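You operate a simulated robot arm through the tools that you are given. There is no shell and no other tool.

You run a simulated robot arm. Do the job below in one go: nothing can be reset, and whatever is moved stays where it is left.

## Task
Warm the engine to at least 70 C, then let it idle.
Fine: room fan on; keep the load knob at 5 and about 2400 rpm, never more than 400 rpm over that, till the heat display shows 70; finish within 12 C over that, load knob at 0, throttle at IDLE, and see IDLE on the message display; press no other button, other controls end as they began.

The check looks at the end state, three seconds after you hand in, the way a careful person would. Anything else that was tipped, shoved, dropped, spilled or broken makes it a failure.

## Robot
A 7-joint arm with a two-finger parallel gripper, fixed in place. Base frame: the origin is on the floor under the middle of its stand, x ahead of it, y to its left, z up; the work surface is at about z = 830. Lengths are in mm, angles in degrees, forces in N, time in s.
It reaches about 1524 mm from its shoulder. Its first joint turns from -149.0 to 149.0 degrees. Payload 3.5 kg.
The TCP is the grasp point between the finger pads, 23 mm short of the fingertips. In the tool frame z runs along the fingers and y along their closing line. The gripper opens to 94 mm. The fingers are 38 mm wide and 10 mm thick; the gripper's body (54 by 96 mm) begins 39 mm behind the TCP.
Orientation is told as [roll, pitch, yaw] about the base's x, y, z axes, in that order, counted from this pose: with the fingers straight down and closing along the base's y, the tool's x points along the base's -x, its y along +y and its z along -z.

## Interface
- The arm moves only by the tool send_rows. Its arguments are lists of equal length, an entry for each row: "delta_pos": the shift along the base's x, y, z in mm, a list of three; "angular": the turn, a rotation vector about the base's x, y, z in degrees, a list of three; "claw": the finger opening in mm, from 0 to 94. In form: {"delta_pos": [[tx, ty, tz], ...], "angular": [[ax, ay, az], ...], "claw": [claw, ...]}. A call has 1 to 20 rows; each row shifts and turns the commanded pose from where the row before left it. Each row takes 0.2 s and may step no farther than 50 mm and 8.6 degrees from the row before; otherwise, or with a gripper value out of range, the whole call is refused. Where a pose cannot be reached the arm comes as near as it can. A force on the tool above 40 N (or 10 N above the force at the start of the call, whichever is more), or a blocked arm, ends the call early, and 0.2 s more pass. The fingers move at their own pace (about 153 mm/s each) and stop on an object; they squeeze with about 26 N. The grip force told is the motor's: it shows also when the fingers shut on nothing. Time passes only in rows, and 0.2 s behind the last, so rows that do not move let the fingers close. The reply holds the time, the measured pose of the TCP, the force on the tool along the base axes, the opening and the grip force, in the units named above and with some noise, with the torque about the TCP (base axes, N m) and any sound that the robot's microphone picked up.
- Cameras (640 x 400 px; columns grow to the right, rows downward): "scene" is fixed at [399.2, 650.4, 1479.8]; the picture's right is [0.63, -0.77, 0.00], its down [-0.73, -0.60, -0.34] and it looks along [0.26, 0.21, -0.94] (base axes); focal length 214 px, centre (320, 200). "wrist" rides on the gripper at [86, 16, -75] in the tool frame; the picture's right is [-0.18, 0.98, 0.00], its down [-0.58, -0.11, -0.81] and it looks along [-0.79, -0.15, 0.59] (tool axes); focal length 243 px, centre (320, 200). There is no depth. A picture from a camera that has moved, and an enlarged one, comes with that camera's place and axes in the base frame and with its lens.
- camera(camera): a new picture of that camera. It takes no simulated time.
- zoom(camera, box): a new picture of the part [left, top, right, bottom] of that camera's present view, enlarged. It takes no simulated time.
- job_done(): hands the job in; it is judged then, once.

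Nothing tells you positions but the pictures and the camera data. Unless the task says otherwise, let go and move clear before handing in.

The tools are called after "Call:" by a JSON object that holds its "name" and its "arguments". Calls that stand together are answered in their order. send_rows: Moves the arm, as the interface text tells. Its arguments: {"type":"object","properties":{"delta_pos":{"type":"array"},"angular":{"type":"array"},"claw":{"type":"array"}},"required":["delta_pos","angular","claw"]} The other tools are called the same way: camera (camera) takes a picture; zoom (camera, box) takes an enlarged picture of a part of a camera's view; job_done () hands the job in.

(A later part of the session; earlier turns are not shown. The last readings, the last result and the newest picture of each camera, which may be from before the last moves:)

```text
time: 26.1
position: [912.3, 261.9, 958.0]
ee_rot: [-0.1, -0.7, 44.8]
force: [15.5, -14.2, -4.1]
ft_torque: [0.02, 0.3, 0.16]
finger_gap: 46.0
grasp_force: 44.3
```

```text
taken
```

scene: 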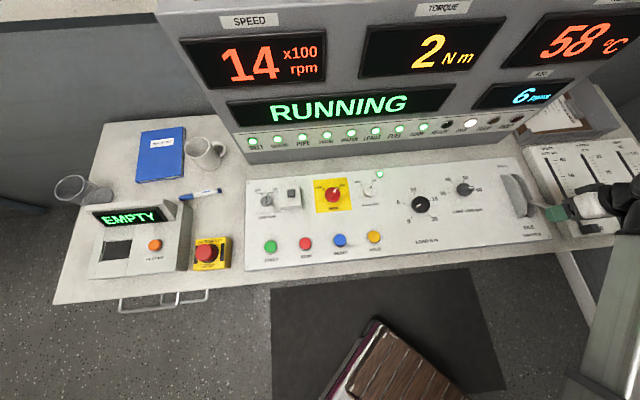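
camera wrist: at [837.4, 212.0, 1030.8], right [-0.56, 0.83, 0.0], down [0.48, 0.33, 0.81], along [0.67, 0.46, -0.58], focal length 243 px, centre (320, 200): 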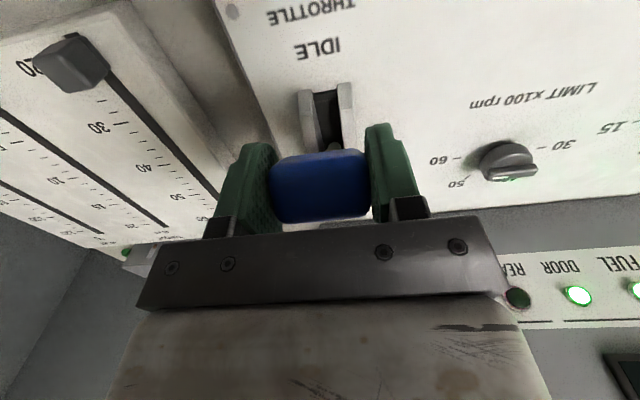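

The handle is gripped (gap 46) and both displays are still visible. I'll ease it a little along its arc to the back and up, and watch the speed.

Call:
{"name": "send_rows", "arguments": {"delta_pos": [[1, -1, 0], [3.4, 3.4, 3.6], [3.4, 3.4, 3.6], [0, 0, 0], [0, 0, 0], [0, 0, 0]], "angular": [[0, 0, 0], [0, 0, 0], [0, 0, 0], [0, 0, 0], [0, 0, 0], [0, 0, 0]], "claw": [35, 35, 35, 35, 35, 35]}}

Call:
{"name": "camera", "arguments": {"camera": "scene"}}

Call:
{"name": "camera", "arguments": {"camera": "wrist"}}

```text
time: 27.4
position: [919.1, 270.4, 964.2]
ee_rot: [0.0, -0.8, 45.0]
force: [13.7, -10.6, -31.6]
ft_torque: [-1.04, 1.43, 0.08]
finger_gap: 45.9
grasp_force: 45.3
```

```text
taken
```

scene: 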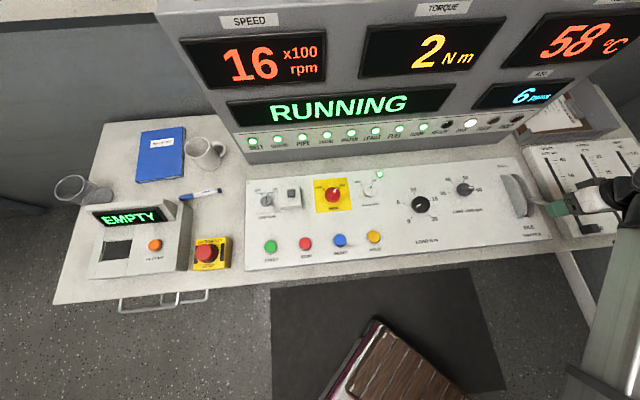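

```text
taken
camera wrist: at [845.4, 219.4, 1037.9], right [-0.56, 0.83, 0.0], down [0.48, 0.33, 0.81], along [0.67, 0.46, -0.58], focal length 243 px, centre (320, 200)
```

wrist: 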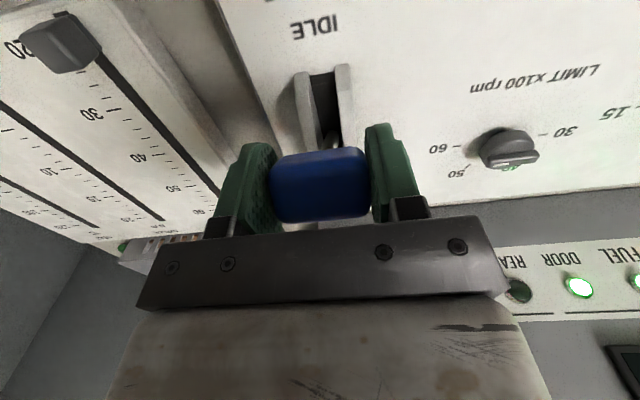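

Speed is rising (16 at 2 Nm). The handle pulls the tool down a bit, so the arc is flatter than I assumed. I'll move further back with less rise.

Call:
{"name": "send_rows", "arguments": {"delta_pos": [[0, 0, -2], [3, 3, 1.5], [3, 3, 1.5], [0, 0, 0], [0, 0, 0], [0, 0, 0]], "angular": [[0, 0, 0], [0, 0, 0], [0, 0, 0], [0, 0, 0], [0, 0, 0], [0, 0, 0]], "claw": [35, 35, 35, 35, 35, 35]}}

Call:
{"name": "zoom", "arguments": {"camera": "scene", "box": [160, 0, 640, 160]}}

```text
time: 28.9
position: [923.8, 274.4, 967.1]
ee_rot: [-0.2, -0.8, 44.9]
force: [2.1, -28.0, 10.5]
ft_torque: [-0.34, 1.79, 0.64]
finger_gap: 46.0
grasp_force: 45.6
```

```text
1.33 times, centred on (400, 80) of scene
camera zoom: at [399.2, 650.4, 1479.8], right [0.63, -0.77, 0.0], down [-0.73, -0.6, -0.34], along [0.26, 0.21, -0.94], focal length 286 px, centre (213, 360)
```

zoom: 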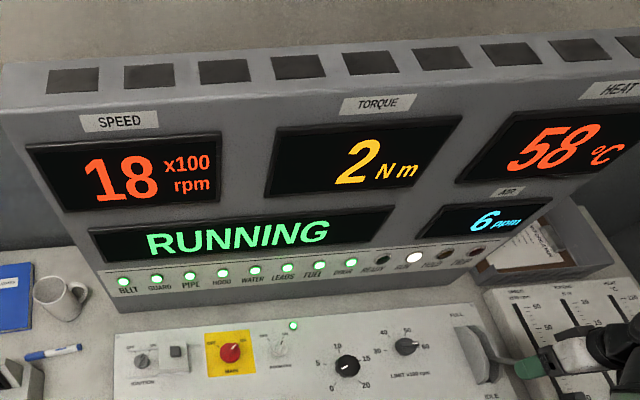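

Speed 18 at 2 Nm. I'll go on along the arc and also shift slightly sideways to ease the side force.

Call:
{"name": "send_rows", "arguments": {"delta_pos": [[1, -1, 0], [3, 3, 2], [3, 3, 2], [0, 0, 0], [0, 0, 0], [0, 0, 0]], "angular": [[0, 0, 0], [0, 0, 0], [0, 0, 0], [0, 0, 0], [0, 0, 0], [0, 0, 0]], "claw": [35, 35, 35, 35, 35, 35]}}

Call:
{"name": "zoom", "arguments": {"camera": "scene", "box": [160, 0, 640, 160]}}

```text
time: 30.2
position: [931.2, 280.0, 972.0]
ee_rot: [0.0, -0.8, 45.0]
force: [-11.0, -10.5, 5.8]
ft_torque: [-1.38, 0.95, -0.18]
finger_gap: 45.7
grasp_force: 45.0
```

```text
1.33 times, centred on (400, 80) of scene
camera zoom: at [399.2, 650.4, 1479.8], right [0.63, -0.77, 0.0], down [-0.73, -0.6, -0.34], along [0.26, 0.21, -0.94], focal length 286 px, centre (213, 360)
```

zoom: 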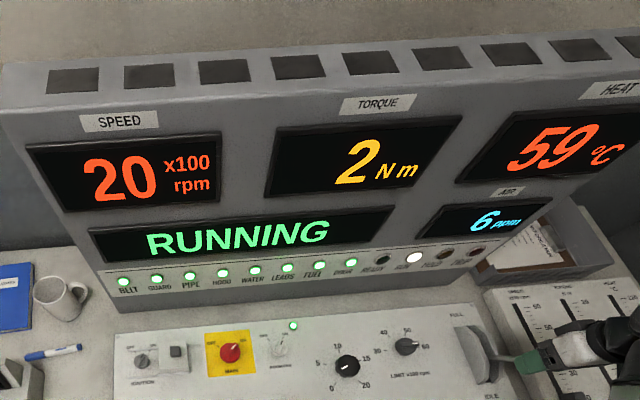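

Speed 20 now. Another step along the arc, then let it settle.

Call:
{"name": "send_rows", "arguments": {"delta_pos": [[3.5, 3.5, 2], [3.5, 3.5, 2], [0, 0, 0], [0, 0, 0], [0, 0, 0], [0, 0, 0], [0, 0, 0]], "angular": [[0, 0, 0], [0, 0, 0], [0, 0, 0], [0, 0, 0], [0, 0, 0], [0, 0, 0], [0, 0, 0]], "claw": [35, 35, 35, 35, 35, 35, 35]}}

Call:
{"name": "zoom", "arguments": {"camera": "scene", "box": [160, 0, 640, 160]}}

```text
time: 31.9
position: [938.0, 286.8, 975.3]
ee_rot: [0.0, -0.8, 44.9]
force: [-17.6, -1.9, 12.6]
ft_torque: [-0.52, 1.13, -0.28]
finger_gap: 46.2
grasp_force: 44.8
```

```text
1.33 times, centred on (400, 80) of scene
camera zoom: at [399.2, 650.4, 1479.8], right [0.63, -0.77, 0.0], down [-0.73, -0.6, -0.34], along [0.26, 0.21, -0.94], focal length 286 px, centre (213, 360)
```

zoom: 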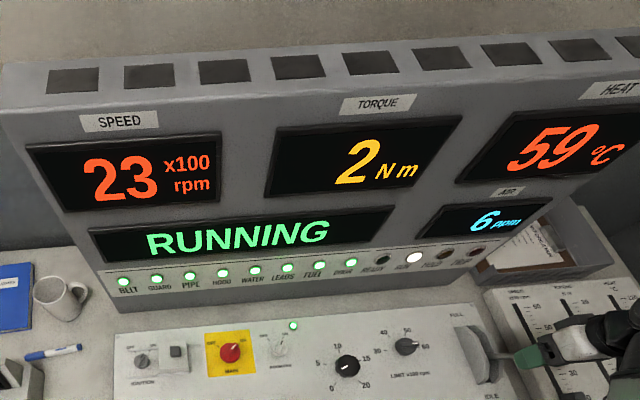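

Speed 23 at 2 Nm with the lever at TCP (938, 287, 975). I'll release, and go straight back to the load knob to set it to 5.

Call:
{"name": "send_rows", "arguments": {"delta_pos": [[0, 0, 0], [0, 0, 15], [0, 0, 45], [-8, 11, 15], [-26.7, 36.2, 0], [-26.7, 36.2, 0], [-26.7, 36.2, 0], [-26.7, 36.2, 0], [-26.7, 36.2, 0], [-26.7, 36.2, 0], [-21.3, 28.3, -25], [0, 0, -45], [0, 0, -45], [0, 0, -40], [0, 0, -15], [0, 0, -5], [0, 0, 0], [0, 0, 0]], "angular": [[0, 0, 0], [0, 0, 0], [0, 0, 0], [0, 0, 0], [0, 0, 0], [0, 0, 0], [0, 0, 0], [0, 0, 0], [0, 0, 0], [0, 0, 0], [0, 0, 0], [0, 0, 0], [0, 0, 0], [0, 0, 0], [0, 0, 0], [0, 0, 0], [0, 0, 0], [0, 0, 0]], "claw": [75, 85, 85, 85, 85, 85, 85, 85, 75, 75, 75, 75, 75, 75, 75, 75, 40, 40]}}

Call:
{"name": "camera", "arguments": {"camera": "scene"}}

Call:
{"name": "camera", "arguments": {"camera": "wrist"}}

```text
time: 35.6
position: [749.5, 544.1, 873.2]
ee_rot: [0.0, -0.8, 45.1]
force: [-8.6, 7.0, -0.8]
ft_torque: [0.41, -0.01, 0.05]
finger_gap: 51.4
grasp_force: 44.7
```

```text
taken
```

scene: 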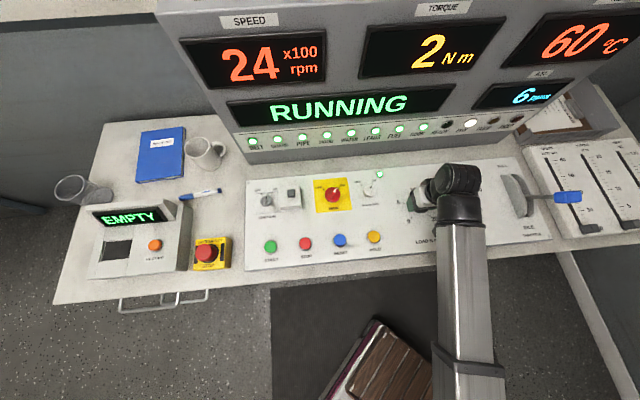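

```text
taken
camera wrist: at [674.4, 493.7, 946.8], right [-0.57, 0.82, 0.0], down [0.48, 0.33, 0.81], along [0.67, 0.46, -0.58], focal length 243 px, centre (320, 200)
```

wrist: 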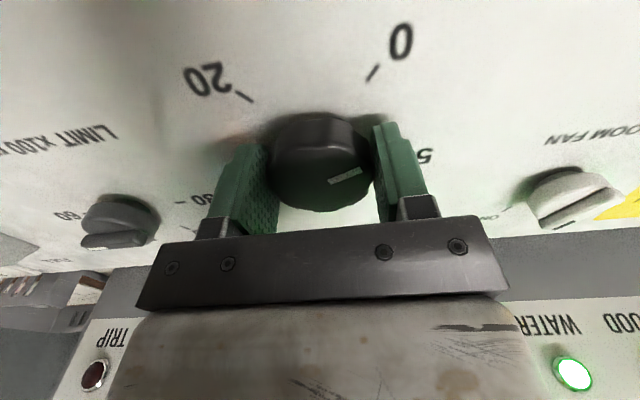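

Lever stayed put: 24 at 2 Nm, 60 °C. I have the knob, and now turn it about 39.5° clockwise to 5.

Call:
{"name": "send_rows", "arguments": {"delta_pos": [[0, 0, 0], [0, 0, 0], [0, 0, 0], [0, 0, 0], [0, 0, 0], [0, 0, 0]], "angular": [[0, 0, -7.9], [0, 0, -7.9], [0, 0, -7.9], [0, 0, -7.9], [0, 0, -7.9], [0, 0, 0]], "claw": [40, 40, 40, 40, 40, 40]}}

Call:
{"name": "zoom", "arguments": {"camera": "scene", "box": [160, 0, 640, 160]}}

Call:
{"name": "camera", "arguments": {"camera": "wrist"}}

```text
time: 37.0
position: [747.6, 544.4, 872.4]
ee_rot: [0.0, -0.6, 5.4]
force: [-10.3, 14.3, -27.7]
ft_torque: [0.24, -0.63, -0.02]
finger_gap: 51.4
grasp_force: 45.0
```

```text
1.33 times, centred on (400, 80) of scene
camera zoom: at [399.2, 650.4, 1479.8], right [0.63, -0.77, 0.0], down [-0.73, -0.6, -0.34], along [0.26, 0.21, -0.94], focal length 286 px, centre (213, 360)
```

zoom: 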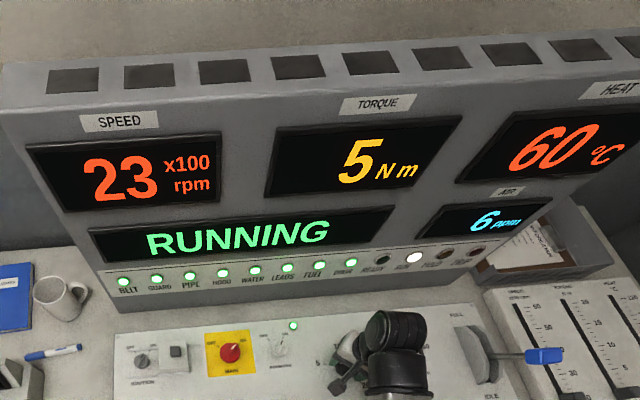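

```text
taken
camera wrist: at [658.9, 552.7, 947.0], right [0.09, 1.0, 0.0], down [0.58, -0.05, 0.81], along [0.81, -0.07, -0.58], focal length 243 px, centre (320, 200)
```

wrist: 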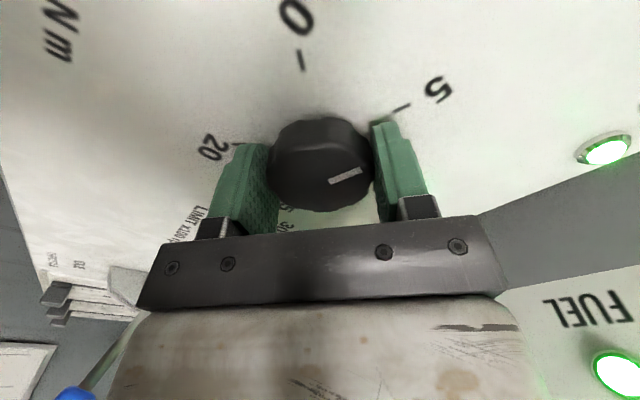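

Torque now shows 5 and speed 23 and falling slowly. I'll release, return to the throttle handle and grip it again to trim.

Call:
{"name": "send_rows", "arguments": {"delta_pos": [[0, 0, 0], [0, 0, 15], [0, 0, 45], [0, 0, 45], [8, -11, 40], [20, -27, 30], [27.15, -36.65, 0], [27.15, -36.65, 0], [27.15, -36.65, 0], [27.15, -36.65, 0], [27.15, -36.65, 0], [27.15, -36.65, 0], [0, 0, -25], [0, 0, -35], [0, 0, -14], [0, 0, 0], [0, 0, 0]], "angular": [[0, 0, 0], [0, 0, 0], [0, 0, 0], [0, 0, 4.4], [0, 0, 4.4], [0, 0, 4.4], [0, 0, 4.4], [0, 0, 4.4], [0, 0, 4.4], [0, 0, 4.4], [0, 0, 4.4], [0, 0, 4.4], [0, 0, 0], [0, 0, 0], [0, 0, 0], [0, 0, 0], [0, 0, 0]], "claw": [75, 75, 75, 85, 90, 94, 94, 94, 94, 94, 94, 94, 94, 94, 94, 35, 35]}}

Call:
{"name": "camera", "arguments": {"camera": "scene"}}

Call:
{"name": "camera", "arguments": {"camera": "wrist"}}

Call:
{"name": "zoom", "arguments": {"camera": "scene", "box": [395, 175, 475, 225]}}

```text
time: 40.6
position: [938.2, 288.5, 975.3]
ee_rot: [0.0, -0.8, 45.0]
force: [-9.2, 6.4, -1.2]
ft_torque: [0.0, 0.34, -0.27]
finger_gap: 45.8
grasp_force: 44.7
```

```text
taken
```

scene: 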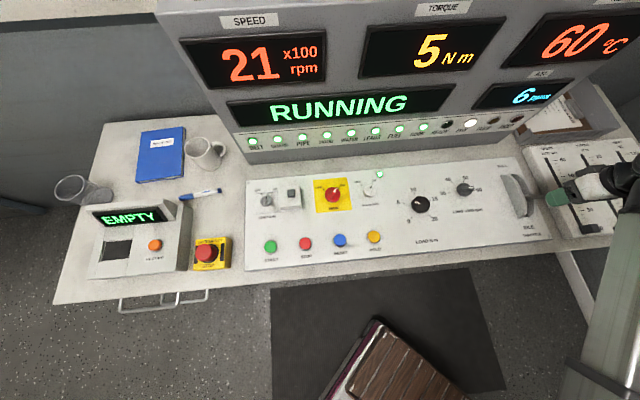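

```text
taken
camera wrist: at [863.8, 237.4, 1049.3], right [-0.57, 0.82, 0.0], down [0.48, 0.33, 0.81], along [0.67, 0.46, -0.58], focal length 243 px, centre (320, 200)
```

wrist: 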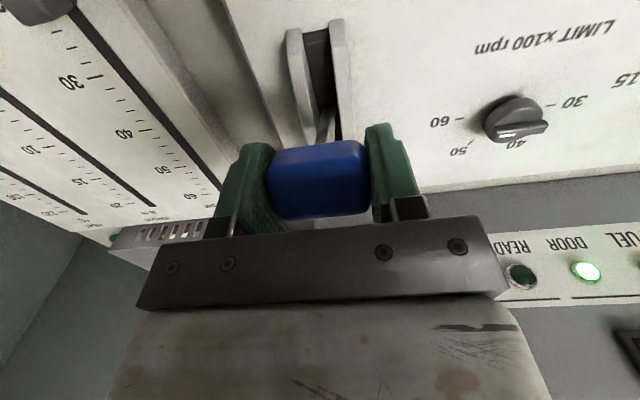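

```text
8.00 times, centred on (435, 200) of scene
camera zoom: at [399.2, 650.4, 1479.8], right [0.63, -0.77, 0.0], down [-0.73, -0.6, -0.34], along [0.26, 0.21, -0.94], focal length 1716 px, centre (-600, 200)
```

zoom: 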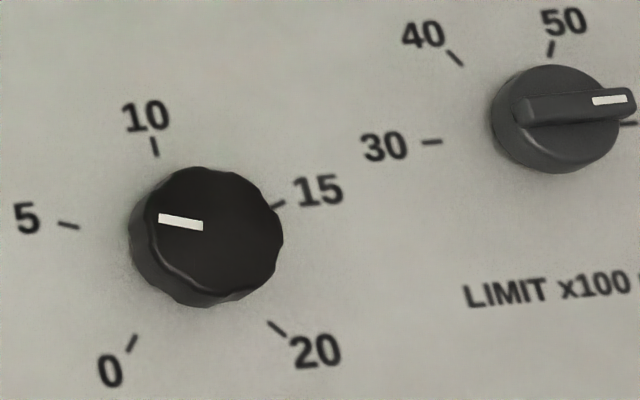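

The pointer is right at 5 with 5 Nm shown, and speed is 21. I'll push the lever about 8 mm further along its arc to bring it to 24.

Call:
{"name": "send_rows", "arguments": {"delta_pos": [[2.8, 2.8, 1.4], [2.8, 2.8, 1.4], [0, 0, 0], [0, 0, 0], [0, 0, 0], [0, 0, 0], [0, 0, 0]], "angular": [[0, 0, 0], [0, 0, 0], [0, 0, 0], [0, 0, 0], [0, 0, 0], [0, 0, 0], [0, 0, 0]], "claw": [35, 35, 35, 35, 35, 35, 35]}}

Call:
{"name": "zoom", "arguments": {"camera": "scene", "box": [160, 0, 640, 160]}}

```text
time: 42.2
position: [943.6, 292.8, 978.5]
ee_rot: [0.0, -0.6, 45.0]
force: [-32.9, 14.6, -0.3]
ft_torque: [-1.28, 1.03, -1.39]
finger_gap: 46.2
grasp_force: 45.8
```

```text
1.33 times, centred on (400, 80) of scene
camera zoom: at [399.2, 650.4, 1479.8], right [0.63, -0.77, 0.0], down [-0.73, -0.6, -0.34], along [0.26, 0.21, -0.94], focal length 286 px, centre (213, 360)
```

zoom: 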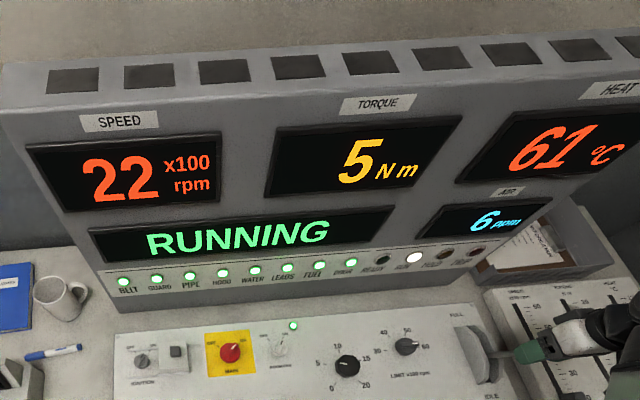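

Speed is 22 and rising. I'll ease the sideways offset and let it settle.

Call:
{"name": "send_rows", "arguments": {"delta_pos": [[-1, 1, 0], [0, 0, 0], [0, 0, 0], [0, 0, 0], [0, 0, 0], [0, 0, 0]], "angular": [[0, 0, 0], [0, 0, 0], [0, 0, 0], [0, 0, 0], [0, 0, 0], [0, 0, 0]], "claw": [35, 35, 35, 35, 35, 35]}}

Call:
{"name": "zoom", "arguments": {"camera": "scene", "box": [160, 0, 640, 160]}}

```text
time: 43.6
position: [944.2, 292.9, 978.3]
ee_rot: [0.0, -0.7, 45.0]
force: [-22.0, 9.5, 8.2]
ft_torque: [0.19, 1.26, -0.41]
finger_gap: 45.8
grasp_force: 45.1
```

```text
1.33 times, centred on (400, 80) of scene
camera zoom: at [399.2, 650.4, 1479.8], right [0.63, -0.77, 0.0], down [-0.73, -0.6, -0.34], along [0.26, 0.21, -0.94], focal length 286 px, centre (213, 360)
```

zoom: 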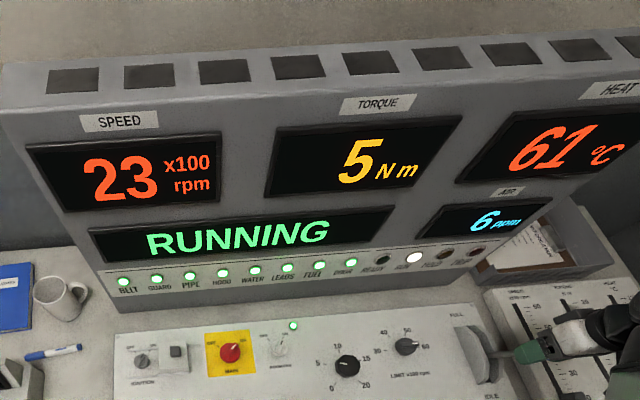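

Speed 23. I'll give it about 2.5 mm more and let it settle.

Call:
{"name": "send_rows", "arguments": {"delta_pos": [[1.8, 1.8, 0.7], [0, 0, 0], [0, 0, 0], [0, 0, 0], [0, 0, 0], [0, 0, 0], [0, 0, 0], [0, 0, 0]], "angular": [[0, 0, 0], [0, 0, 0], [0, 0, 0], [0, 0, 0], [0, 0, 0], [0, 0, 0], [0, 0, 0], [0, 0, 0]], "claw": [35, 35, 35, 35, 35, 35, 35, 35]}}

Call:
{"name": "zoom", "arguments": {"camera": "scene", "box": [160, 0, 640, 160]}}

```text
time: 45.5
position: [945.0, 294.5, 978.6]
ee_rot: [0.0, -0.8, 45.0]
force: [-19.1, 2.2, -2.7]
ft_torque: [-1.06, 1.38, -0.86]
finger_gap: 45.8
grasp_force: 44.8
```

```text
1.33 times, centred on (400, 80) of scene
camera zoom: at [399.2, 650.4, 1479.8], right [0.63, -0.77, 0.0], down [-0.73, -0.6, -0.34], along [0.26, 0.21, -0.94], focal length 286 px, centre (213, 360)
```

zoom: 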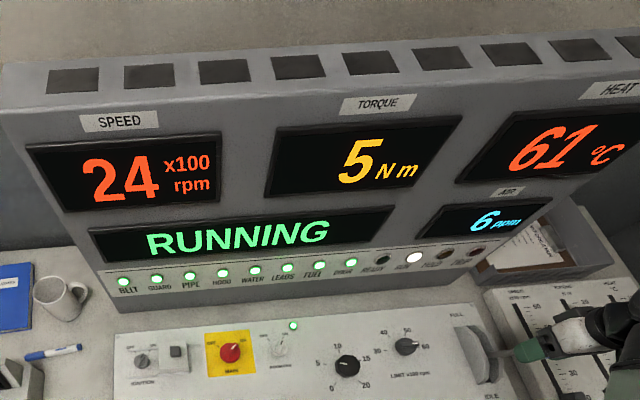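

24 at 5 Nm, 61 °C. I'll hold the lever here and let it warm, checking the displays.

Call:
{"name": "send_rows", "arguments": {"delta_pos": [[0, 0, 0], [0, 0, 0], [0, 0, 0], [0, 0, 0], [0, 0, 0], [0, 0, 0], [0, 0, 0], [0, 0, 0], [0, 0, 0], [0, 0, 0], [0, 0, 0], [0, 0, 0], [0, 0, 0], [0, 0, 0], [0, 0, 0]], "angular": [[0, 0, 0], [0, 0, 0], [0, 0, 0], [0, 0, 0], [0, 0, 0], [0, 0, 0], [0, 0, 0], [0, 0, 0], [0, 0, 0], [0, 0, 0], [0, 0, 0], [0, 0, 0], [0, 0, 0], [0, 0, 0], [0, 0, 0]], "claw": [35, 35, 35, 35, 35, 35, 35, 35, 35, 35, 35, 35, 35, 35, 35]}}

Call:
{"name": "zoom", "arguments": {"camera": "scene", "box": [160, 0, 640, 160]}}

```text
time: 48.6
position: [946.4, 296.3, 978.9]
ee_rot: [0.1, -0.9, 45.0]
force: [-15.9, 2.3, 2.9]
ft_torque: [-0.27, 1.32, -0.56]
finger_gap: 45.7
grasp_force: 45.2
```

```text
1.33 times, centred on (400, 80) of scene
camera zoom: at [399.2, 650.4, 1479.8], right [0.63, -0.77, 0.0], down [-0.73, -0.6, -0.34], along [0.26, 0.21, -0.94], focal length 286 px, centre (213, 360)
```

zoom: 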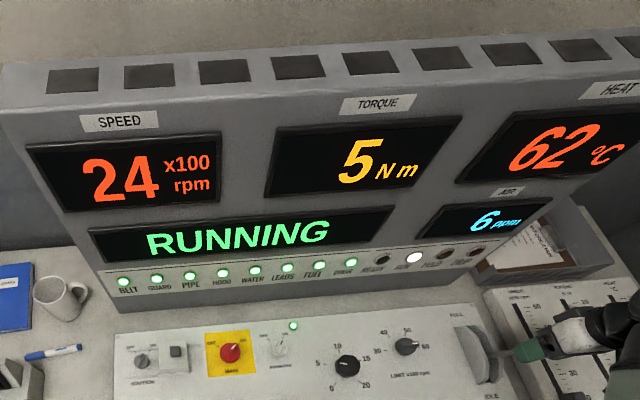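

24 rpm, 62 °C. The lever crept a millimetre or so under residual push, so I'll ease the command back slightly and keep holding.

Call:
{"name": "send_rows", "arguments": {"delta_pos": [[-0.6, -0.6, 0], [0, 0, 0], [0, 0, 0], [0, 0, 0], [0, 0, 0], [0, 0, 0], [0, 0, 0], [0, 0, 0], [0, 0, 0], [0, 0, 0], [0, 0, 0], [0, 0, 0], [0, 0, 0], [0, 0, 0], [0, 0, 0]], "angular": [[0, 0, 0], [0, 0, 0], [0, 0, 0], [0, 0, 0], [0, 0, 0], [0, 0, 0], [0, 0, 0], [0, 0, 0], [0, 0, 0], [0, 0, 0], [0, 0, 0], [0, 0, 0], [0, 0, 0], [0, 0, 0], [0, 0, 0]], "claw": [35, 35, 35, 35, 35, 35, 35, 35, 35, 35, 35, 35, 35, 35, 35]}}

Call:
{"name": "zoom", "arguments": {"camera": "scene", "box": [160, 0, 640, 160]}}

```text
time: 51.9
position: [945.2, 294.9, 977.9]
ee_rot: [-0.1, -0.9, 45.1]
force: [-1.6, 8.1, 9.0]
ft_torque: [0.92, -0.54, -0.73]
finger_gap: 46.2
grasp_force: 44.9
```

```text
1.33 times, centred on (400, 80) of scene
camera zoom: at [399.2, 650.4, 1479.8], right [0.63, -0.77, 0.0], down [-0.73, -0.6, -0.34], along [0.26, 0.21, -0.94], focal length 286 px, centre (213, 360)
```

zoom: 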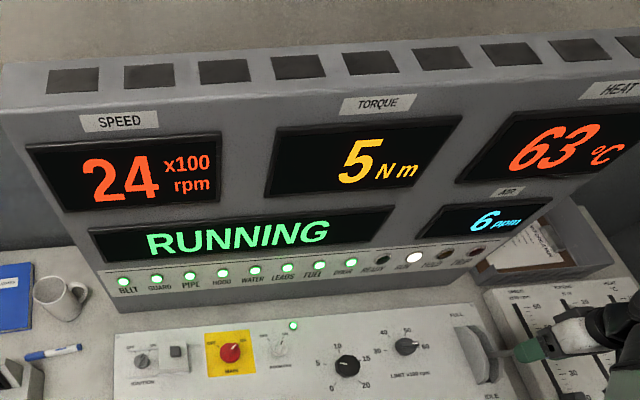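

Steady at 24 and 5 Nm, now 63 °C. I'll keep holding.

Call:
{"name": "send_rows", "arguments": {"delta_pos": [[0, 0, 0], [0, 0, 0], [0, 0, 0], [0, 0, 0], [0, 0, 0], [0, 0, 0], [0, 0, 0], [0, 0, 0], [0, 0, 0], [0, 0, 0], [0, 0, 0], [0, 0, 0], [0, 0, 0], [0, 0, 0], [0, 0, 0], [0, 0, 0], [0, 0, 0], [0, 0, 0], [0, 0, 0], [0, 0, 0]], "angular": [[0, 0, 0], [0, 0, 0], [0, 0, 0], [0, 0, 0], [0, 0, 0], [0, 0, 0], [0, 0, 0], [0, 0, 0], [0, 0, 0], [0, 0, 0], [0, 0, 0], [0, 0, 0], [0, 0, 0], [0, 0, 0], [0, 0, 0], [0, 0, 0], [0, 0, 0], [0, 0, 0], [0, 0, 0], [0, 0, 0]], "claw": [35, 35, 35, 35, 35, 35, 35, 35, 35, 35, 35, 35, 35, 35, 35, 35, 35, 35, 35, 35]}}

Call:
{"name": "zoom", "arguments": {"camera": "scene", "box": [160, 0, 640, 160]}}

```text
time: 56.0
position: [945.6, 294.2, 978.2]
ee_rot: [-0.1, -0.8, 45.1]
force: [-3.0, 3.9, 7.7]
ft_torque: [0.79, -0.04, -0.63]
finger_gap: 45.6
grasp_force: 44.6
```

```text
1.33 times, centred on (400, 80) of scene
camera zoom: at [399.2, 650.4, 1479.8], right [0.63, -0.77, 0.0], down [-0.73, -0.6, -0.34], along [0.26, 0.21, -0.94], focal length 286 px, centre (213, 360)
```

zoom: 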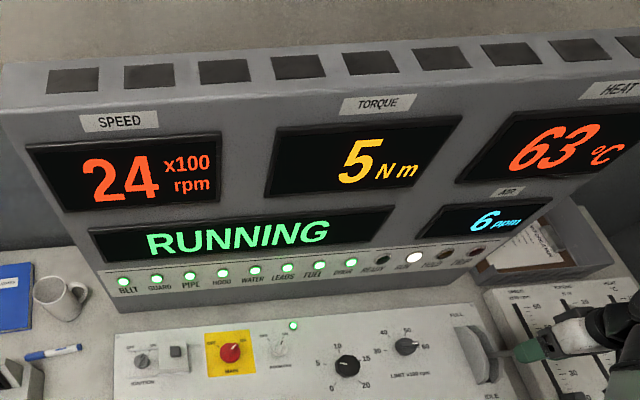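

63 °C, steady at 24. Still holding.

Call:
{"name": "send_rows", "arguments": {"delta_pos": [[0, 0, 0], [0, 0, 0], [0, 0, 0], [0, 0, 0], [0, 0, 0], [0, 0, 0], [0, 0, 0], [0, 0, 0], [0, 0, 0], [0, 0, 0], [0, 0, 0], [0, 0, 0], [0, 0, 0], [0, 0, 0], [0, 0, 0], [0, 0, 0], [0, 0, 0], [0, 0, 0], [0, 0, 0], [0, 0, 0]], "angular": [[0, 0, 0], [0, 0, 0], [0, 0, 0], [0, 0, 0], [0, 0, 0], [0, 0, 0], [0, 0, 0], [0, 0, 0], [0, 0, 0], [0, 0, 0], [0, 0, 0], [0, 0, 0], [0, 0, 0], [0, 0, 0], [0, 0, 0], [0, 0, 0], [0, 0, 0], [0, 0, 0], [0, 0, 0], [0, 0, 0]], "claw": [35, 35, 35, 35, 35, 35, 35, 35, 35, 35, 35, 35, 35, 35, 35, 35, 35, 35, 35, 35]}}

Call:
{"name": "zoom", "arguments": {"camera": "scene", "box": [160, 0, 640, 160]}}

```text
time: 60.2
position: [944.9, 294.6, 979.3]
ee_rot: [-0.1, -0.8, 45.2]
force: [-7.4, 2.1, 4.0]
ft_torque: [0.22, 0.73, -0.52]
finger_gap: 45.7
grasp_force: 45.5
```

```text
1.33 times, centred on (400, 80) of scene
camera zoom: at [399.2, 650.4, 1479.8], right [0.63, -0.77, 0.0], down [-0.73, -0.6, -0.34], along [0.26, 0.21, -0.94], focal length 286 px, centre (213, 360)
```

zoom: 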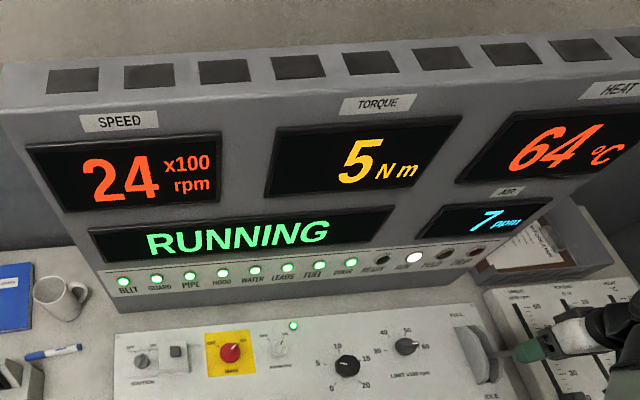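

64 °C, still 24 and 5 Nm. I keep holding.

Call:
{"name": "send_rows", "arguments": {"delta_pos": [[0, 0, 0], [0, 0, 0], [0, 0, 0], [0, 0, 0], [0, 0, 0], [0, 0, 0], [0, 0, 0], [0, 0, 0], [0, 0, 0], [0, 0, 0], [0, 0, 0], [0, 0, 0], [0, 0, 0], [0, 0, 0], [0, 0, 0], [0, 0, 0], [0, 0, 0], [0, 0, 0], [0, 0, 0], [0, 0, 0]], "angular": [[0, 0, 0], [0, 0, 0], [0, 0, 0], [0, 0, 0], [0, 0, 0], [0, 0, 0], [0, 0, 0], [0, 0, 0], [0, 0, 0], [0, 0, 0], [0, 0, 0], [0, 0, 0], [0, 0, 0], [0, 0, 0], [0, 0, 0], [0, 0, 0], [0, 0, 0], [0, 0, 0], [0, 0, 0], [0, 0, 0]], "claw": [35, 35, 35, 35, 35, 35, 35, 35, 35, 35, 35, 35, 35, 35, 35, 35, 35, 35, 35, 35]}}

Call:
{"name": "zoom", "arguments": {"camera": "scene", "box": [160, 0, 640, 160]}}

```text
time: 64.5
position: [945.3, 294.4, 979.2]
ee_rot: [-0.1, -0.9, 45.0]
force: [-5.9, 1.7, 3.1]
ft_torque: [0.35, 0.61, -0.48]
finger_gap: 45.9
grasp_force: 44.9
```

```text
1.33 times, centred on (400, 80) of scene
camera zoom: at [399.2, 650.4, 1479.8], right [0.63, -0.77, 0.0], down [-0.73, -0.6, -0.34], along [0.26, 0.21, -0.94], focal length 286 px, centre (213, 360)
```

zoom: 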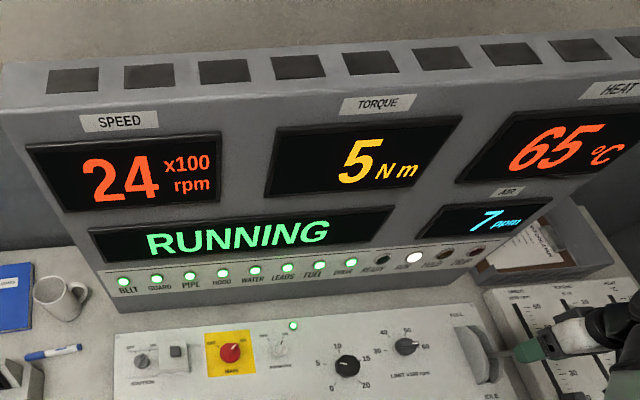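

65 °C, all steady. I keep holding.

Call:
{"name": "send_rows", "arguments": {"delta_pos": [[0, 0, 0], [0, 0, 0], [0, 0, 0], [0, 0, 0], [0, 0, 0], [0, 0, 0], [0, 0, 0], [0, 0, 0], [0, 0, 0], [0, 0, 0], [0, 0, 0], [0, 0, 0], [0, 0, 0], [0, 0, 0], [0, 0, 0], [0, 0, 0], [0, 0, 0], [0, 0, 0], [0, 0, 0], [0, 0, 0]], "angular": [[0, 0, 0], [0, 0, 0], [0, 0, 0], [0, 0, 0], [0, 0, 0], [0, 0, 0], [0, 0, 0], [0, 0, 0], [0, 0, 0], [0, 0, 0], [0, 0, 0], [0, 0, 0], [0, 0, 0], [0, 0, 0], [0, 0, 0], [0, 0, 0], [0, 0, 0], [0, 0, 0], [0, 0, 0], [0, 0, 0]], "claw": [35, 35, 35, 35, 35, 35, 35, 35, 35, 35, 35, 35, 35, 35, 35, 35, 35, 35, 35, 35]}}

Call:
{"name": "zoom", "arguments": {"camera": "scene", "box": [160, 0, 640, 160]}}

```text
time: 68.7
position: [944.0, 294.9, 978.5]
ee_rot: [-0.1, -0.8, 45.2]
force: [-4.7, 3.0, 5.3]
ft_torque: [0.54, 0.35, -0.55]
finger_gap: 45.6
grasp_force: 45.1
```

```text
1.33 times, centred on (400, 80) of scene
camera zoom: at [399.2, 650.4, 1479.8], right [0.63, -0.77, 0.0], down [-0.73, -0.6, -0.34], along [0.26, 0.21, -0.94], focal length 286 px, centre (213, 360)
```

zoom: 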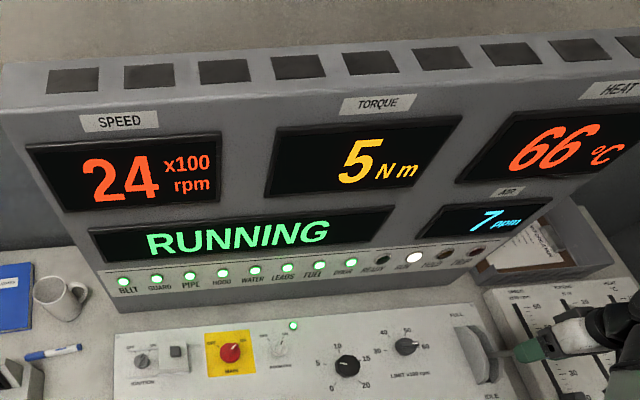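

66 °C, steady. I keep holding; four degrees to go.

Call:
{"name": "send_rows", "arguments": {"delta_pos": [[0, 0, 0], [0, 0, 0], [0, 0, 0], [0, 0, 0], [0, 0, 0], [0, 0, 0], [0, 0, 0], [0, 0, 0], [0, 0, 0], [0, 0, 0], [0, 0, 0], [0, 0, 0], [0, 0, 0], [0, 0, 0], [0, 0, 0], [0, 0, 0], [0, 0, 0], [0, 0, 0], [0, 0, 0], [0, 0, 0]], "angular": [[0, 0, 0], [0, 0, 0], [0, 0, 0], [0, 0, 0], [0, 0, 0], [0, 0, 0], [0, 0, 0], [0, 0, 0], [0, 0, 0], [0, 0, 0], [0, 0, 0], [0, 0, 0], [0, 0, 0], [0, 0, 0], [0, 0, 0], [0, 0, 0], [0, 0, 0], [0, 0, 0], [0, 0, 0], [0, 0, 0]], "claw": [35, 35, 35, 35, 35, 35, 35, 35, 35, 35, 35, 35, 35, 35, 35, 35, 35, 35, 35, 35]}}

Call:
{"name": "zoom", "arguments": {"camera": "scene", "box": [160, 0, 640, 160]}}

```text
time: 72.8
position: [945.0, 293.0, 979.0]
ee_rot: [0.0, -0.9, 45.1]
force: [-5.3, 3.4, 5.6]
ft_torque: [0.49, 0.39, -0.55]
finger_gap: 46.2
grasp_force: 45.0
```

```text
1.33 times, centred on (400, 80) of scene
camera zoom: at [399.2, 650.4, 1479.8], right [0.63, -0.77, 0.0], down [-0.73, -0.6, -0.34], along [0.26, 0.21, -0.94], focal length 286 px, centre (213, 360)
```

zoom: 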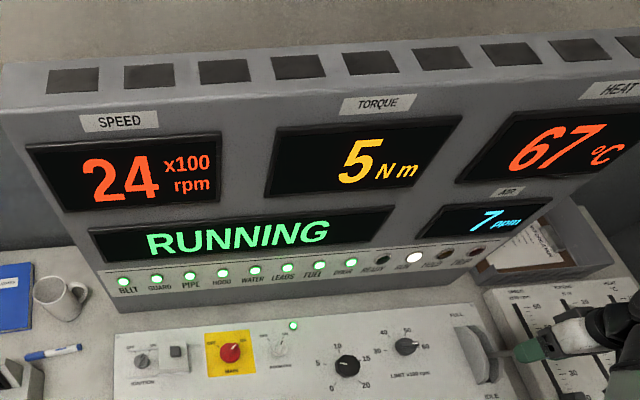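

67 °C, still 24 and 5 Nm. I keep holding.

Call:
{"name": "send_rows", "arguments": {"delta_pos": [[0, 0, 0], [0, 0, 0], [0, 0, 0], [0, 0, 0], [0, 0, 0], [0, 0, 0], [0, 0, 0], [0, 0, 0], [0, 0, 0], [0, 0, 0], [0, 0, 0], [0, 0, 0], [0, 0, 0], [0, 0, 0], [0, 0, 0], [0, 0, 0], [0, 0, 0], [0, 0, 0], [0, 0, 0], [0, 0, 0]], "angular": [[0, 0, 0], [0, 0, 0], [0, 0, 0], [0, 0, 0], [0, 0, 0], [0, 0, 0], [0, 0, 0], [0, 0, 0], [0, 0, 0], [0, 0, 0], [0, 0, 0], [0, 0, 0], [0, 0, 0], [0, 0, 0], [0, 0, 0], [0, 0, 0], [0, 0, 0], [0, 0, 0], [0, 0, 0], [0, 0, 0]], "claw": [35, 35, 35, 35, 35, 35, 35, 35, 35, 35, 35, 35, 35, 35, 35, 35, 35, 35, 35, 35]}}

Call:
{"name": "zoom", "arguments": {"camera": "scene", "box": [160, 0, 640, 160]}}

```text
time: 77.0
position: [945.5, 294.3, 979.9]
ee_rot: [0.0, -0.9, 45.1]
force: [-5.2, 2.3, 4.0]
ft_torque: [0.44, 0.42, -0.54]
finger_gap: 45.9
grasp_force: 44.7
```

```text
1.33 times, centred on (400, 80) of scene
camera zoom: at [399.2, 650.4, 1479.8], right [0.63, -0.77, 0.0], down [-0.73, -0.6, -0.34], along [0.26, 0.21, -0.94], focal length 286 px, centre (213, 360)
```

zoom: 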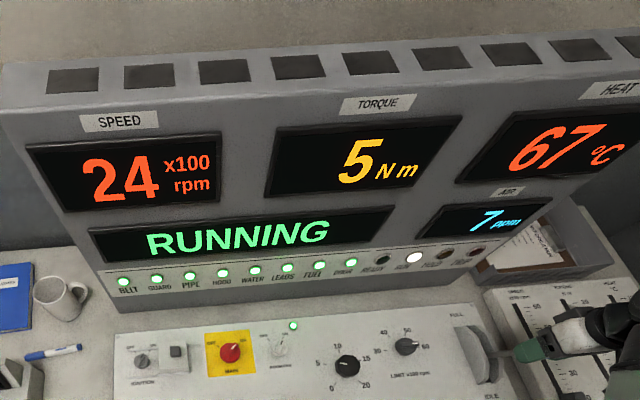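

Still 67 °C on the display and steady. I keep holding.

Call:
{"name": "send_rows", "arguments": {"delta_pos": [[0, 0, 0], [0, 0, 0], [0, 0, 0], [0, 0, 0], [0, 0, 0], [0, 0, 0], [0, 0, 0], [0, 0, 0], [0, 0, 0], [0, 0, 0], [0, 0, 0], [0, 0, 0], [0, 0, 0], [0, 0, 0], [0, 0, 0], [0, 0, 0], [0, 0, 0], [0, 0, 0], [0, 0, 0], [0, 0, 0]], "angular": [[0, 0, 0], [0, 0, 0], [0, 0, 0], [0, 0, 0], [0, 0, 0], [0, 0, 0], [0, 0, 0], [0, 0, 0], [0, 0, 0], [0, 0, 0], [0, 0, 0], [0, 0, 0], [0, 0, 0], [0, 0, 0], [0, 0, 0], [0, 0, 0], [0, 0, 0], [0, 0, 0], [0, 0, 0], [0, 0, 0]], "claw": [35, 35, 35, 35, 35, 35, 35, 35, 35, 35, 35, 35, 35, 35, 35, 35, 35, 35, 35, 35]}}

Call:
{"name": "zoom", "arguments": {"camera": "scene", "box": [160, 0, 640, 160]}}

```text
time: 81.2
position: [944.8, 294.1, 979.6]
ee_rot: [-0.1, -0.8, 45.1]
force: [-6.0, 2.5, 3.9]
ft_torque: [0.42, 0.45, -0.54]
finger_gap: 46.1
grasp_force: 45.1
```

```text
1.33 times, centred on (400, 80) of scene
camera zoom: at [399.2, 650.4, 1479.8], right [0.63, -0.77, 0.0], down [-0.73, -0.6, -0.34], along [0.26, 0.21, -0.94], focal length 286 px, centre (213, 360)
```

zoom: 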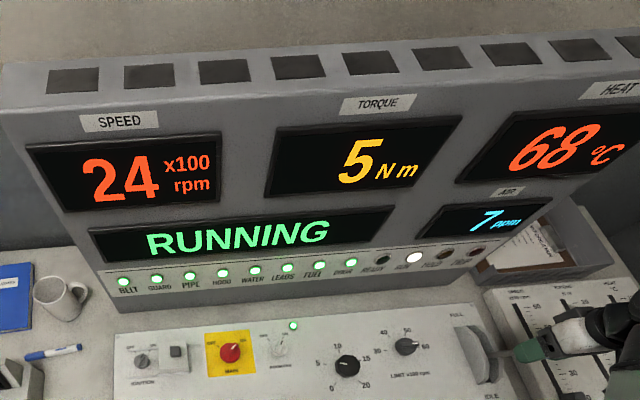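

68 °C. I keep holding.

Call:
{"name": "send_rows", "arguments": {"delta_pos": [[0, 0, 0], [0, 0, 0], [0, 0, 0], [0, 0, 0], [0, 0, 0], [0, 0, 0], [0, 0, 0], [0, 0, 0], [0, 0, 0], [0, 0, 0], [0, 0, 0], [0, 0, 0], [0, 0, 0], [0, 0, 0], [0, 0, 0], [0, 0, 0], [0, 0, 0], [0, 0, 0], [0, 0, 0], [0, 0, 0]], "angular": [[0, 0, 0], [0, 0, 0], [0, 0, 0], [0, 0, 0], [0, 0, 0], [0, 0, 0], [0, 0, 0], [0, 0, 0], [0, 0, 0], [0, 0, 0], [0, 0, 0], [0, 0, 0], [0, 0, 0], [0, 0, 0], [0, 0, 0], [0, 0, 0], [0, 0, 0], [0, 0, 0], [0, 0, 0], [0, 0, 0]], "claw": [35, 35, 35, 35, 35, 35, 35, 35, 35, 35, 35, 35, 35, 35, 35, 35, 35, 35, 35, 35]}}

Call:
{"name": "zoom", "arguments": {"camera": "scene", "box": [160, 0, 640, 160]}}

```text
time: 85.5
position: [945.0, 294.8, 978.1]
ee_rot: [-0.1, -0.7, 45.1]
force: [-5.5, 3.2, 4.4]
ft_torque: [0.5, 0.44, -0.57]
finger_gap: 45.9
grasp_force: 45.3
```

```text
1.33 times, centred on (400, 80) of scene
camera zoom: at [399.2, 650.4, 1479.8], right [0.63, -0.77, 0.0], down [-0.73, -0.6, -0.34], along [0.26, 0.21, -0.94], focal length 286 px, centre (213, 360)
```

zoom: 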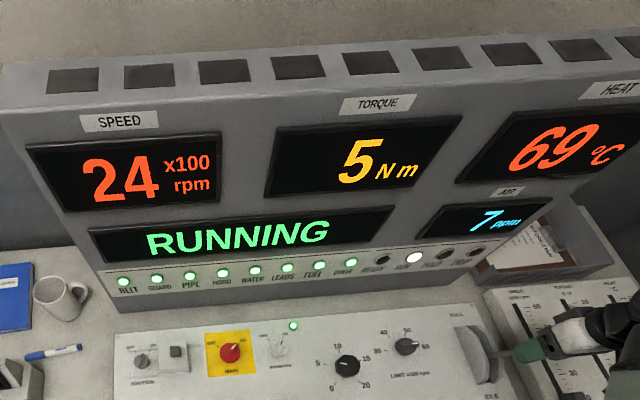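

69 °C, steady at 24. I keep holding; I'll go a little past 70 for margin.

Call:
{"name": "send_rows", "arguments": {"delta_pos": [[0, 0, 0], [0, 0, 0], [0, 0, 0], [0, 0, 0], [0, 0, 0], [0, 0, 0], [0, 0, 0], [0, 0, 0], [0, 0, 0], [0, 0, 0], [0, 0, 0], [0, 0, 0], [0, 0, 0], [0, 0, 0], [0, 0, 0], [0, 0, 0], [0, 0, 0], [0, 0, 0], [0, 0, 0], [0, 0, 0]], "angular": [[0, 0, 0], [0, 0, 0], [0, 0, 0], [0, 0, 0], [0, 0, 0], [0, 0, 0], [0, 0, 0], [0, 0, 0], [0, 0, 0], [0, 0, 0], [0, 0, 0], [0, 0, 0], [0, 0, 0], [0, 0, 0], [0, 0, 0], [0, 0, 0], [0, 0, 0], [0, 0, 0], [0, 0, 0], [0, 0, 0]], "claw": [35, 35, 35, 35, 35, 35, 35, 35, 35, 35, 35, 35, 35, 35, 35, 35, 35, 35, 35, 35]}}

Call:
{"name": "zoom", "arguments": {"camera": "scene", "box": [160, 0, 640, 160]}}

```text
time: 89.7
position: [944.6, 294.5, 978.5]
ee_rot: [-0.1, -0.8, 45.0]
force: [-5.4, 3.0, 4.0]
ft_torque: [0.49, 0.42, -0.52]
finger_gap: 45.8
grasp_force: 44.9
```

```text
1.33 times, centred on (400, 80) of scene
camera zoom: at [399.2, 650.4, 1479.8], right [0.63, -0.77, 0.0], down [-0.73, -0.6, -0.34], along [0.26, 0.21, -0.94], focal length 286 px, centre (213, 360)
```

zoom: 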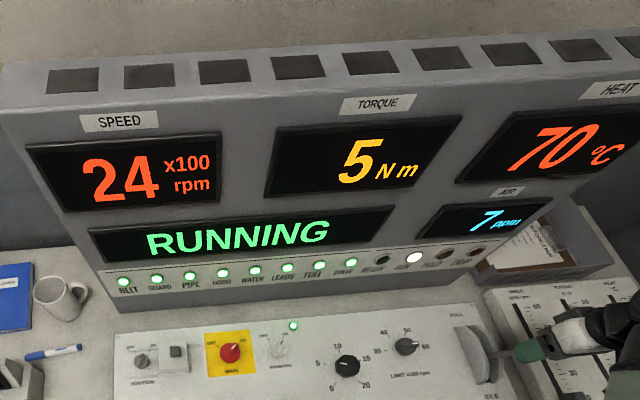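

70 °C is showing. I'll hold a little longer so that it is truly past 70.

Call:
{"name": "send_rows", "arguments": {"delta_pos": [[0, 0, 0], [0, 0, 0], [0, 0, 0], [0, 0, 0], [0, 0, 0], [0, 0, 0], [0, 0, 0], [0, 0, 0], [0, 0, 0], [0, 0, 0], [0, 0, 0], [0, 0, 0], [0, 0, 0], [0, 0, 0], [0, 0, 0], [0, 0, 0], [0, 0, 0], [0, 0, 0]], "angular": [[0, 0, 0], [0, 0, 0], [0, 0, 0], [0, 0, 0], [0, 0, 0], [0, 0, 0], [0, 0, 0], [0, 0, 0], [0, 0, 0], [0, 0, 0], [0, 0, 0], [0, 0, 0], [0, 0, 0], [0, 0, 0], [0, 0, 0], [0, 0, 0], [0, 0, 0], [0, 0, 0]], "claw": [35, 35, 35, 35, 35, 35, 35, 35, 35, 35, 35, 35, 35, 35, 35, 35, 35, 35]}}

Call:
{"name": "zoom", "arguments": {"camera": "scene", "box": [160, 0, 640, 160]}}

```text
time: 93.5
position: [945.6, 294.8, 979.0]
ee_rot: [0.0, -0.9, 45.1]
force: [-4.4, 2.4, 3.8]
ft_torque: [0.48, 0.46, -0.58]
finger_gap: 46.2
grasp_force: 45.4
```

```text
1.33 times, centred on (400, 80) of scene
camera zoom: at [399.2, 650.4, 1479.8], right [0.63, -0.77, 0.0], down [-0.73, -0.6, -0.34], along [0.26, 0.21, -0.94], focal length 286 px, centre (213, 360)
```

zoom: 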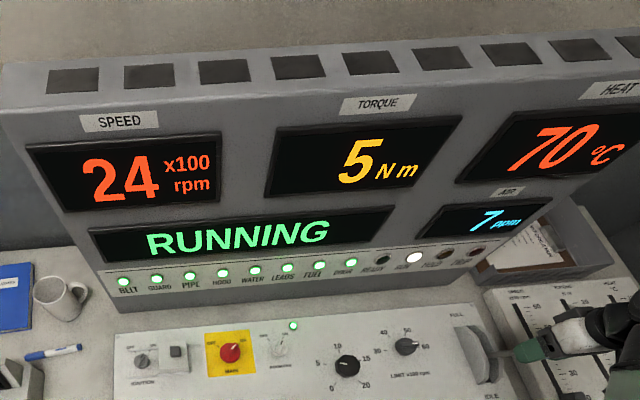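

Clearly at 70 now. I'll ease the throttle back about 14 mm first (to stay well below 2800 when the load comes off), then go to the load knob.

Call:
{"name": "send_rows", "arguments": {"delta_pos": [[-3.3, -3.3, -1.3], [-3.3, -3.3, -1.7], [-3.3, -3.3, -1.8], [0, 0, 0], [0, 0, 0]], "angular": [[0, 0, 0], [0, 0, 0], [0, 0, 0], [0, 0, 0], [0, 0, 0]], "claw": [35, 35, 35, 35, 35]}}

Call:
{"name": "zoom", "arguments": {"camera": "scene", "box": [160, 0, 640, 160]}}

```text
time: 94.7
position: [936.4, 284.2, 973.2]
ee_rot: [-0.1, -0.8, 45.0]
force: [5.0, 13.1, 2.7]
ft_torque: [1.28, -1.35, -1.01]
finger_gap: 45.6
grasp_force: 44.9
```

```text
1.33 times, centred on (400, 80) of scene
camera zoom: at [399.2, 650.4, 1479.8], right [0.63, -0.77, 0.0], down [-0.73, -0.6, -0.34], along [0.26, 0.21, -0.94], focal length 286 px, centre (213, 360)
```

zoom: 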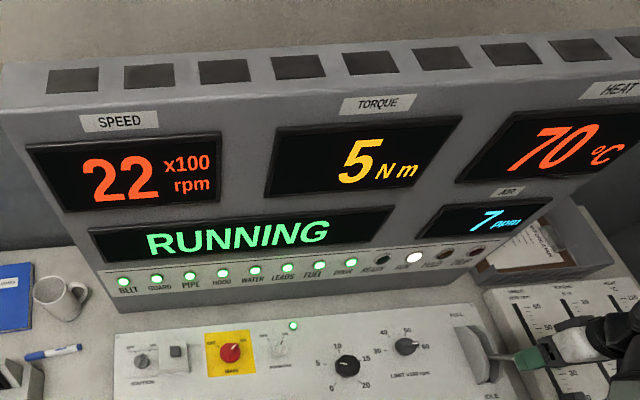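

Speed 22 and falling towards about 20. I'll release the lever and go to the load knob, turning to 5° of yaw on the way, and grip it.

Call:
{"name": "send_rows", "arguments": {"delta_pos": [[0, 0, 0], [0, 0, 15], [0, 0, 45], [-8, 11, 15], [-26.5, 36.5, 0], [-26.5, 36.5, 0], [-26.5, 36.5, 0], [-26.5, 36.5, 0], [-26.5, 36.5, 0], [-26.5, 36.5, 0], [-20.9, 29.3, -25], [0, 0, -45], [0, 0, -45], [0, 0, -40], [0, 0, -15], [0, 0, -4], [0, 0, 0], [0, 0, 0]], "angular": [[0, 0, 0], [0, 0, 0], [0, 0, 0], [0, 0, -4.4], [0, 0, -4.4], [0, 0, -4.4], [0, 0, -4.4], [0, 0, -4.4], [0, 0, -4.4], [0, 0, -4.4], [0, 0, -4.4], [0, 0, -4.4], [0, 0, 0], [0, 0, 0], [0, 0, 0], [0, 0, 0], [0, 0, 0], [0, 0, 0]], "claw": [75, 85, 85, 85, 85, 85, 85, 85, 75, 75, 75, 75, 75, 75, 75, 75, 40, 40]}}

Call:
{"name": "camera", "arguments": {"camera": "scene"}}

Call:
{"name": "camera", "arguments": {"camera": "wrist"}}

```text
time: 98.5
position: [748.2, 544.0, 875.5]
ee_rot: [-0.1, -0.8, 5.5]
force: [-1.0, -0.4, -1.4]
ft_torque: [0.13, -0.26, 0.03]
finger_gap: 51.7
grasp_force: 45.5
```

```text
taken
```

scene: 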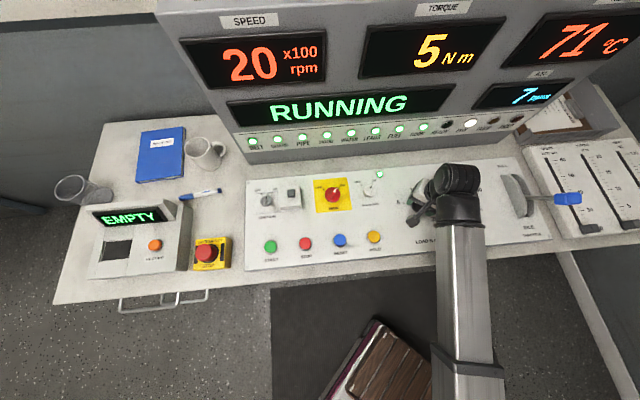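

```text
taken
camera wrist: at [656.9, 552.3, 948.7], right [0.09, 1.0, 0.0], down [0.58, -0.05, 0.81], along [0.81, -0.07, -0.58], focal length 243 px, centre (320, 200)
```

wrist: 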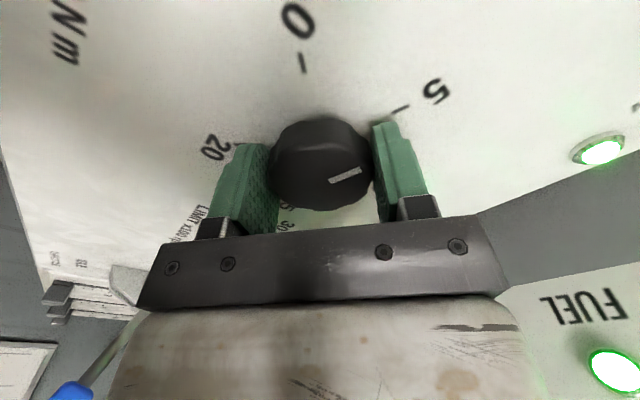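

20 at 5 Nm, 71 °C; the knob is gripped. Now I turn it counter-clockwise about 69° back to 0.

Call:
{"name": "send_rows", "arguments": {"delta_pos": [[0, 0, 0], [0, 0, 0], [0, 0, 0], [0, 0, 0], [0, 0, 0], [0, 0, 0], [0, 0, 0], [0, 0, 0], [0, 0, 0], [0, 0, 0]], "angular": [[0, 0, 8], [0, 0, 8], [0, 0, 8], [0, 0, 8], [0, 0, 8], [0, 0, 8], [0, 0, 8], [0, 0, 8], [0, 0, 5], [0, 0, 0]], "claw": [40, 40, 40, 40, 40, 40, 40, 40, 40, 40]}}

Call:
{"name": "camera", "arguments": {"camera": "scene"}}

Call:
{"name": "camera", "arguments": {"camera": "wrist"}}

```text
time: 100.7
position: [748.0, 542.4, 875.7]
ee_rot: [-0.2, -0.7, 74.4]
force: [10.7, -22.5, -3.6]
ft_torque: [-0.22, 0.19, -0.77]
finger_gap: 51.4
grasp_force: 44.2
```

```text
taken
```

scene: 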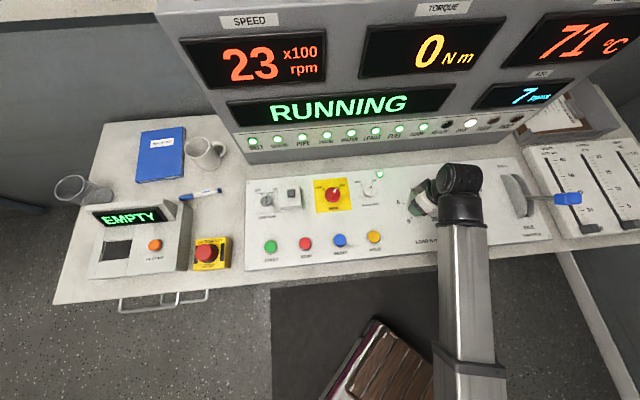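

```text
taken
camera wrist: at [708.4, 463.1, 948.8], right [-0.9, 0.44, 0.0], down [0.26, 0.52, 0.81], along [0.36, 0.73, -0.58], focal length 243 px, centre (320, 200)
```

wrist: 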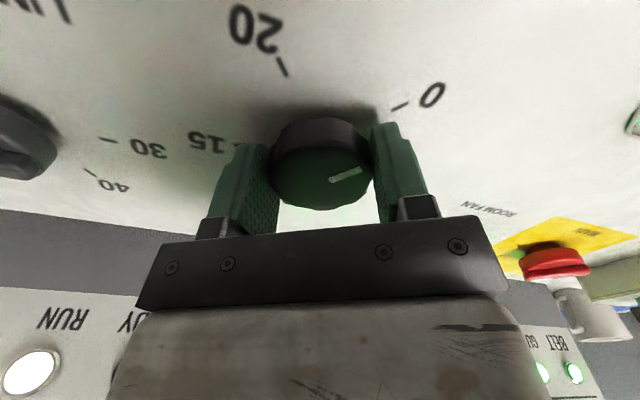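

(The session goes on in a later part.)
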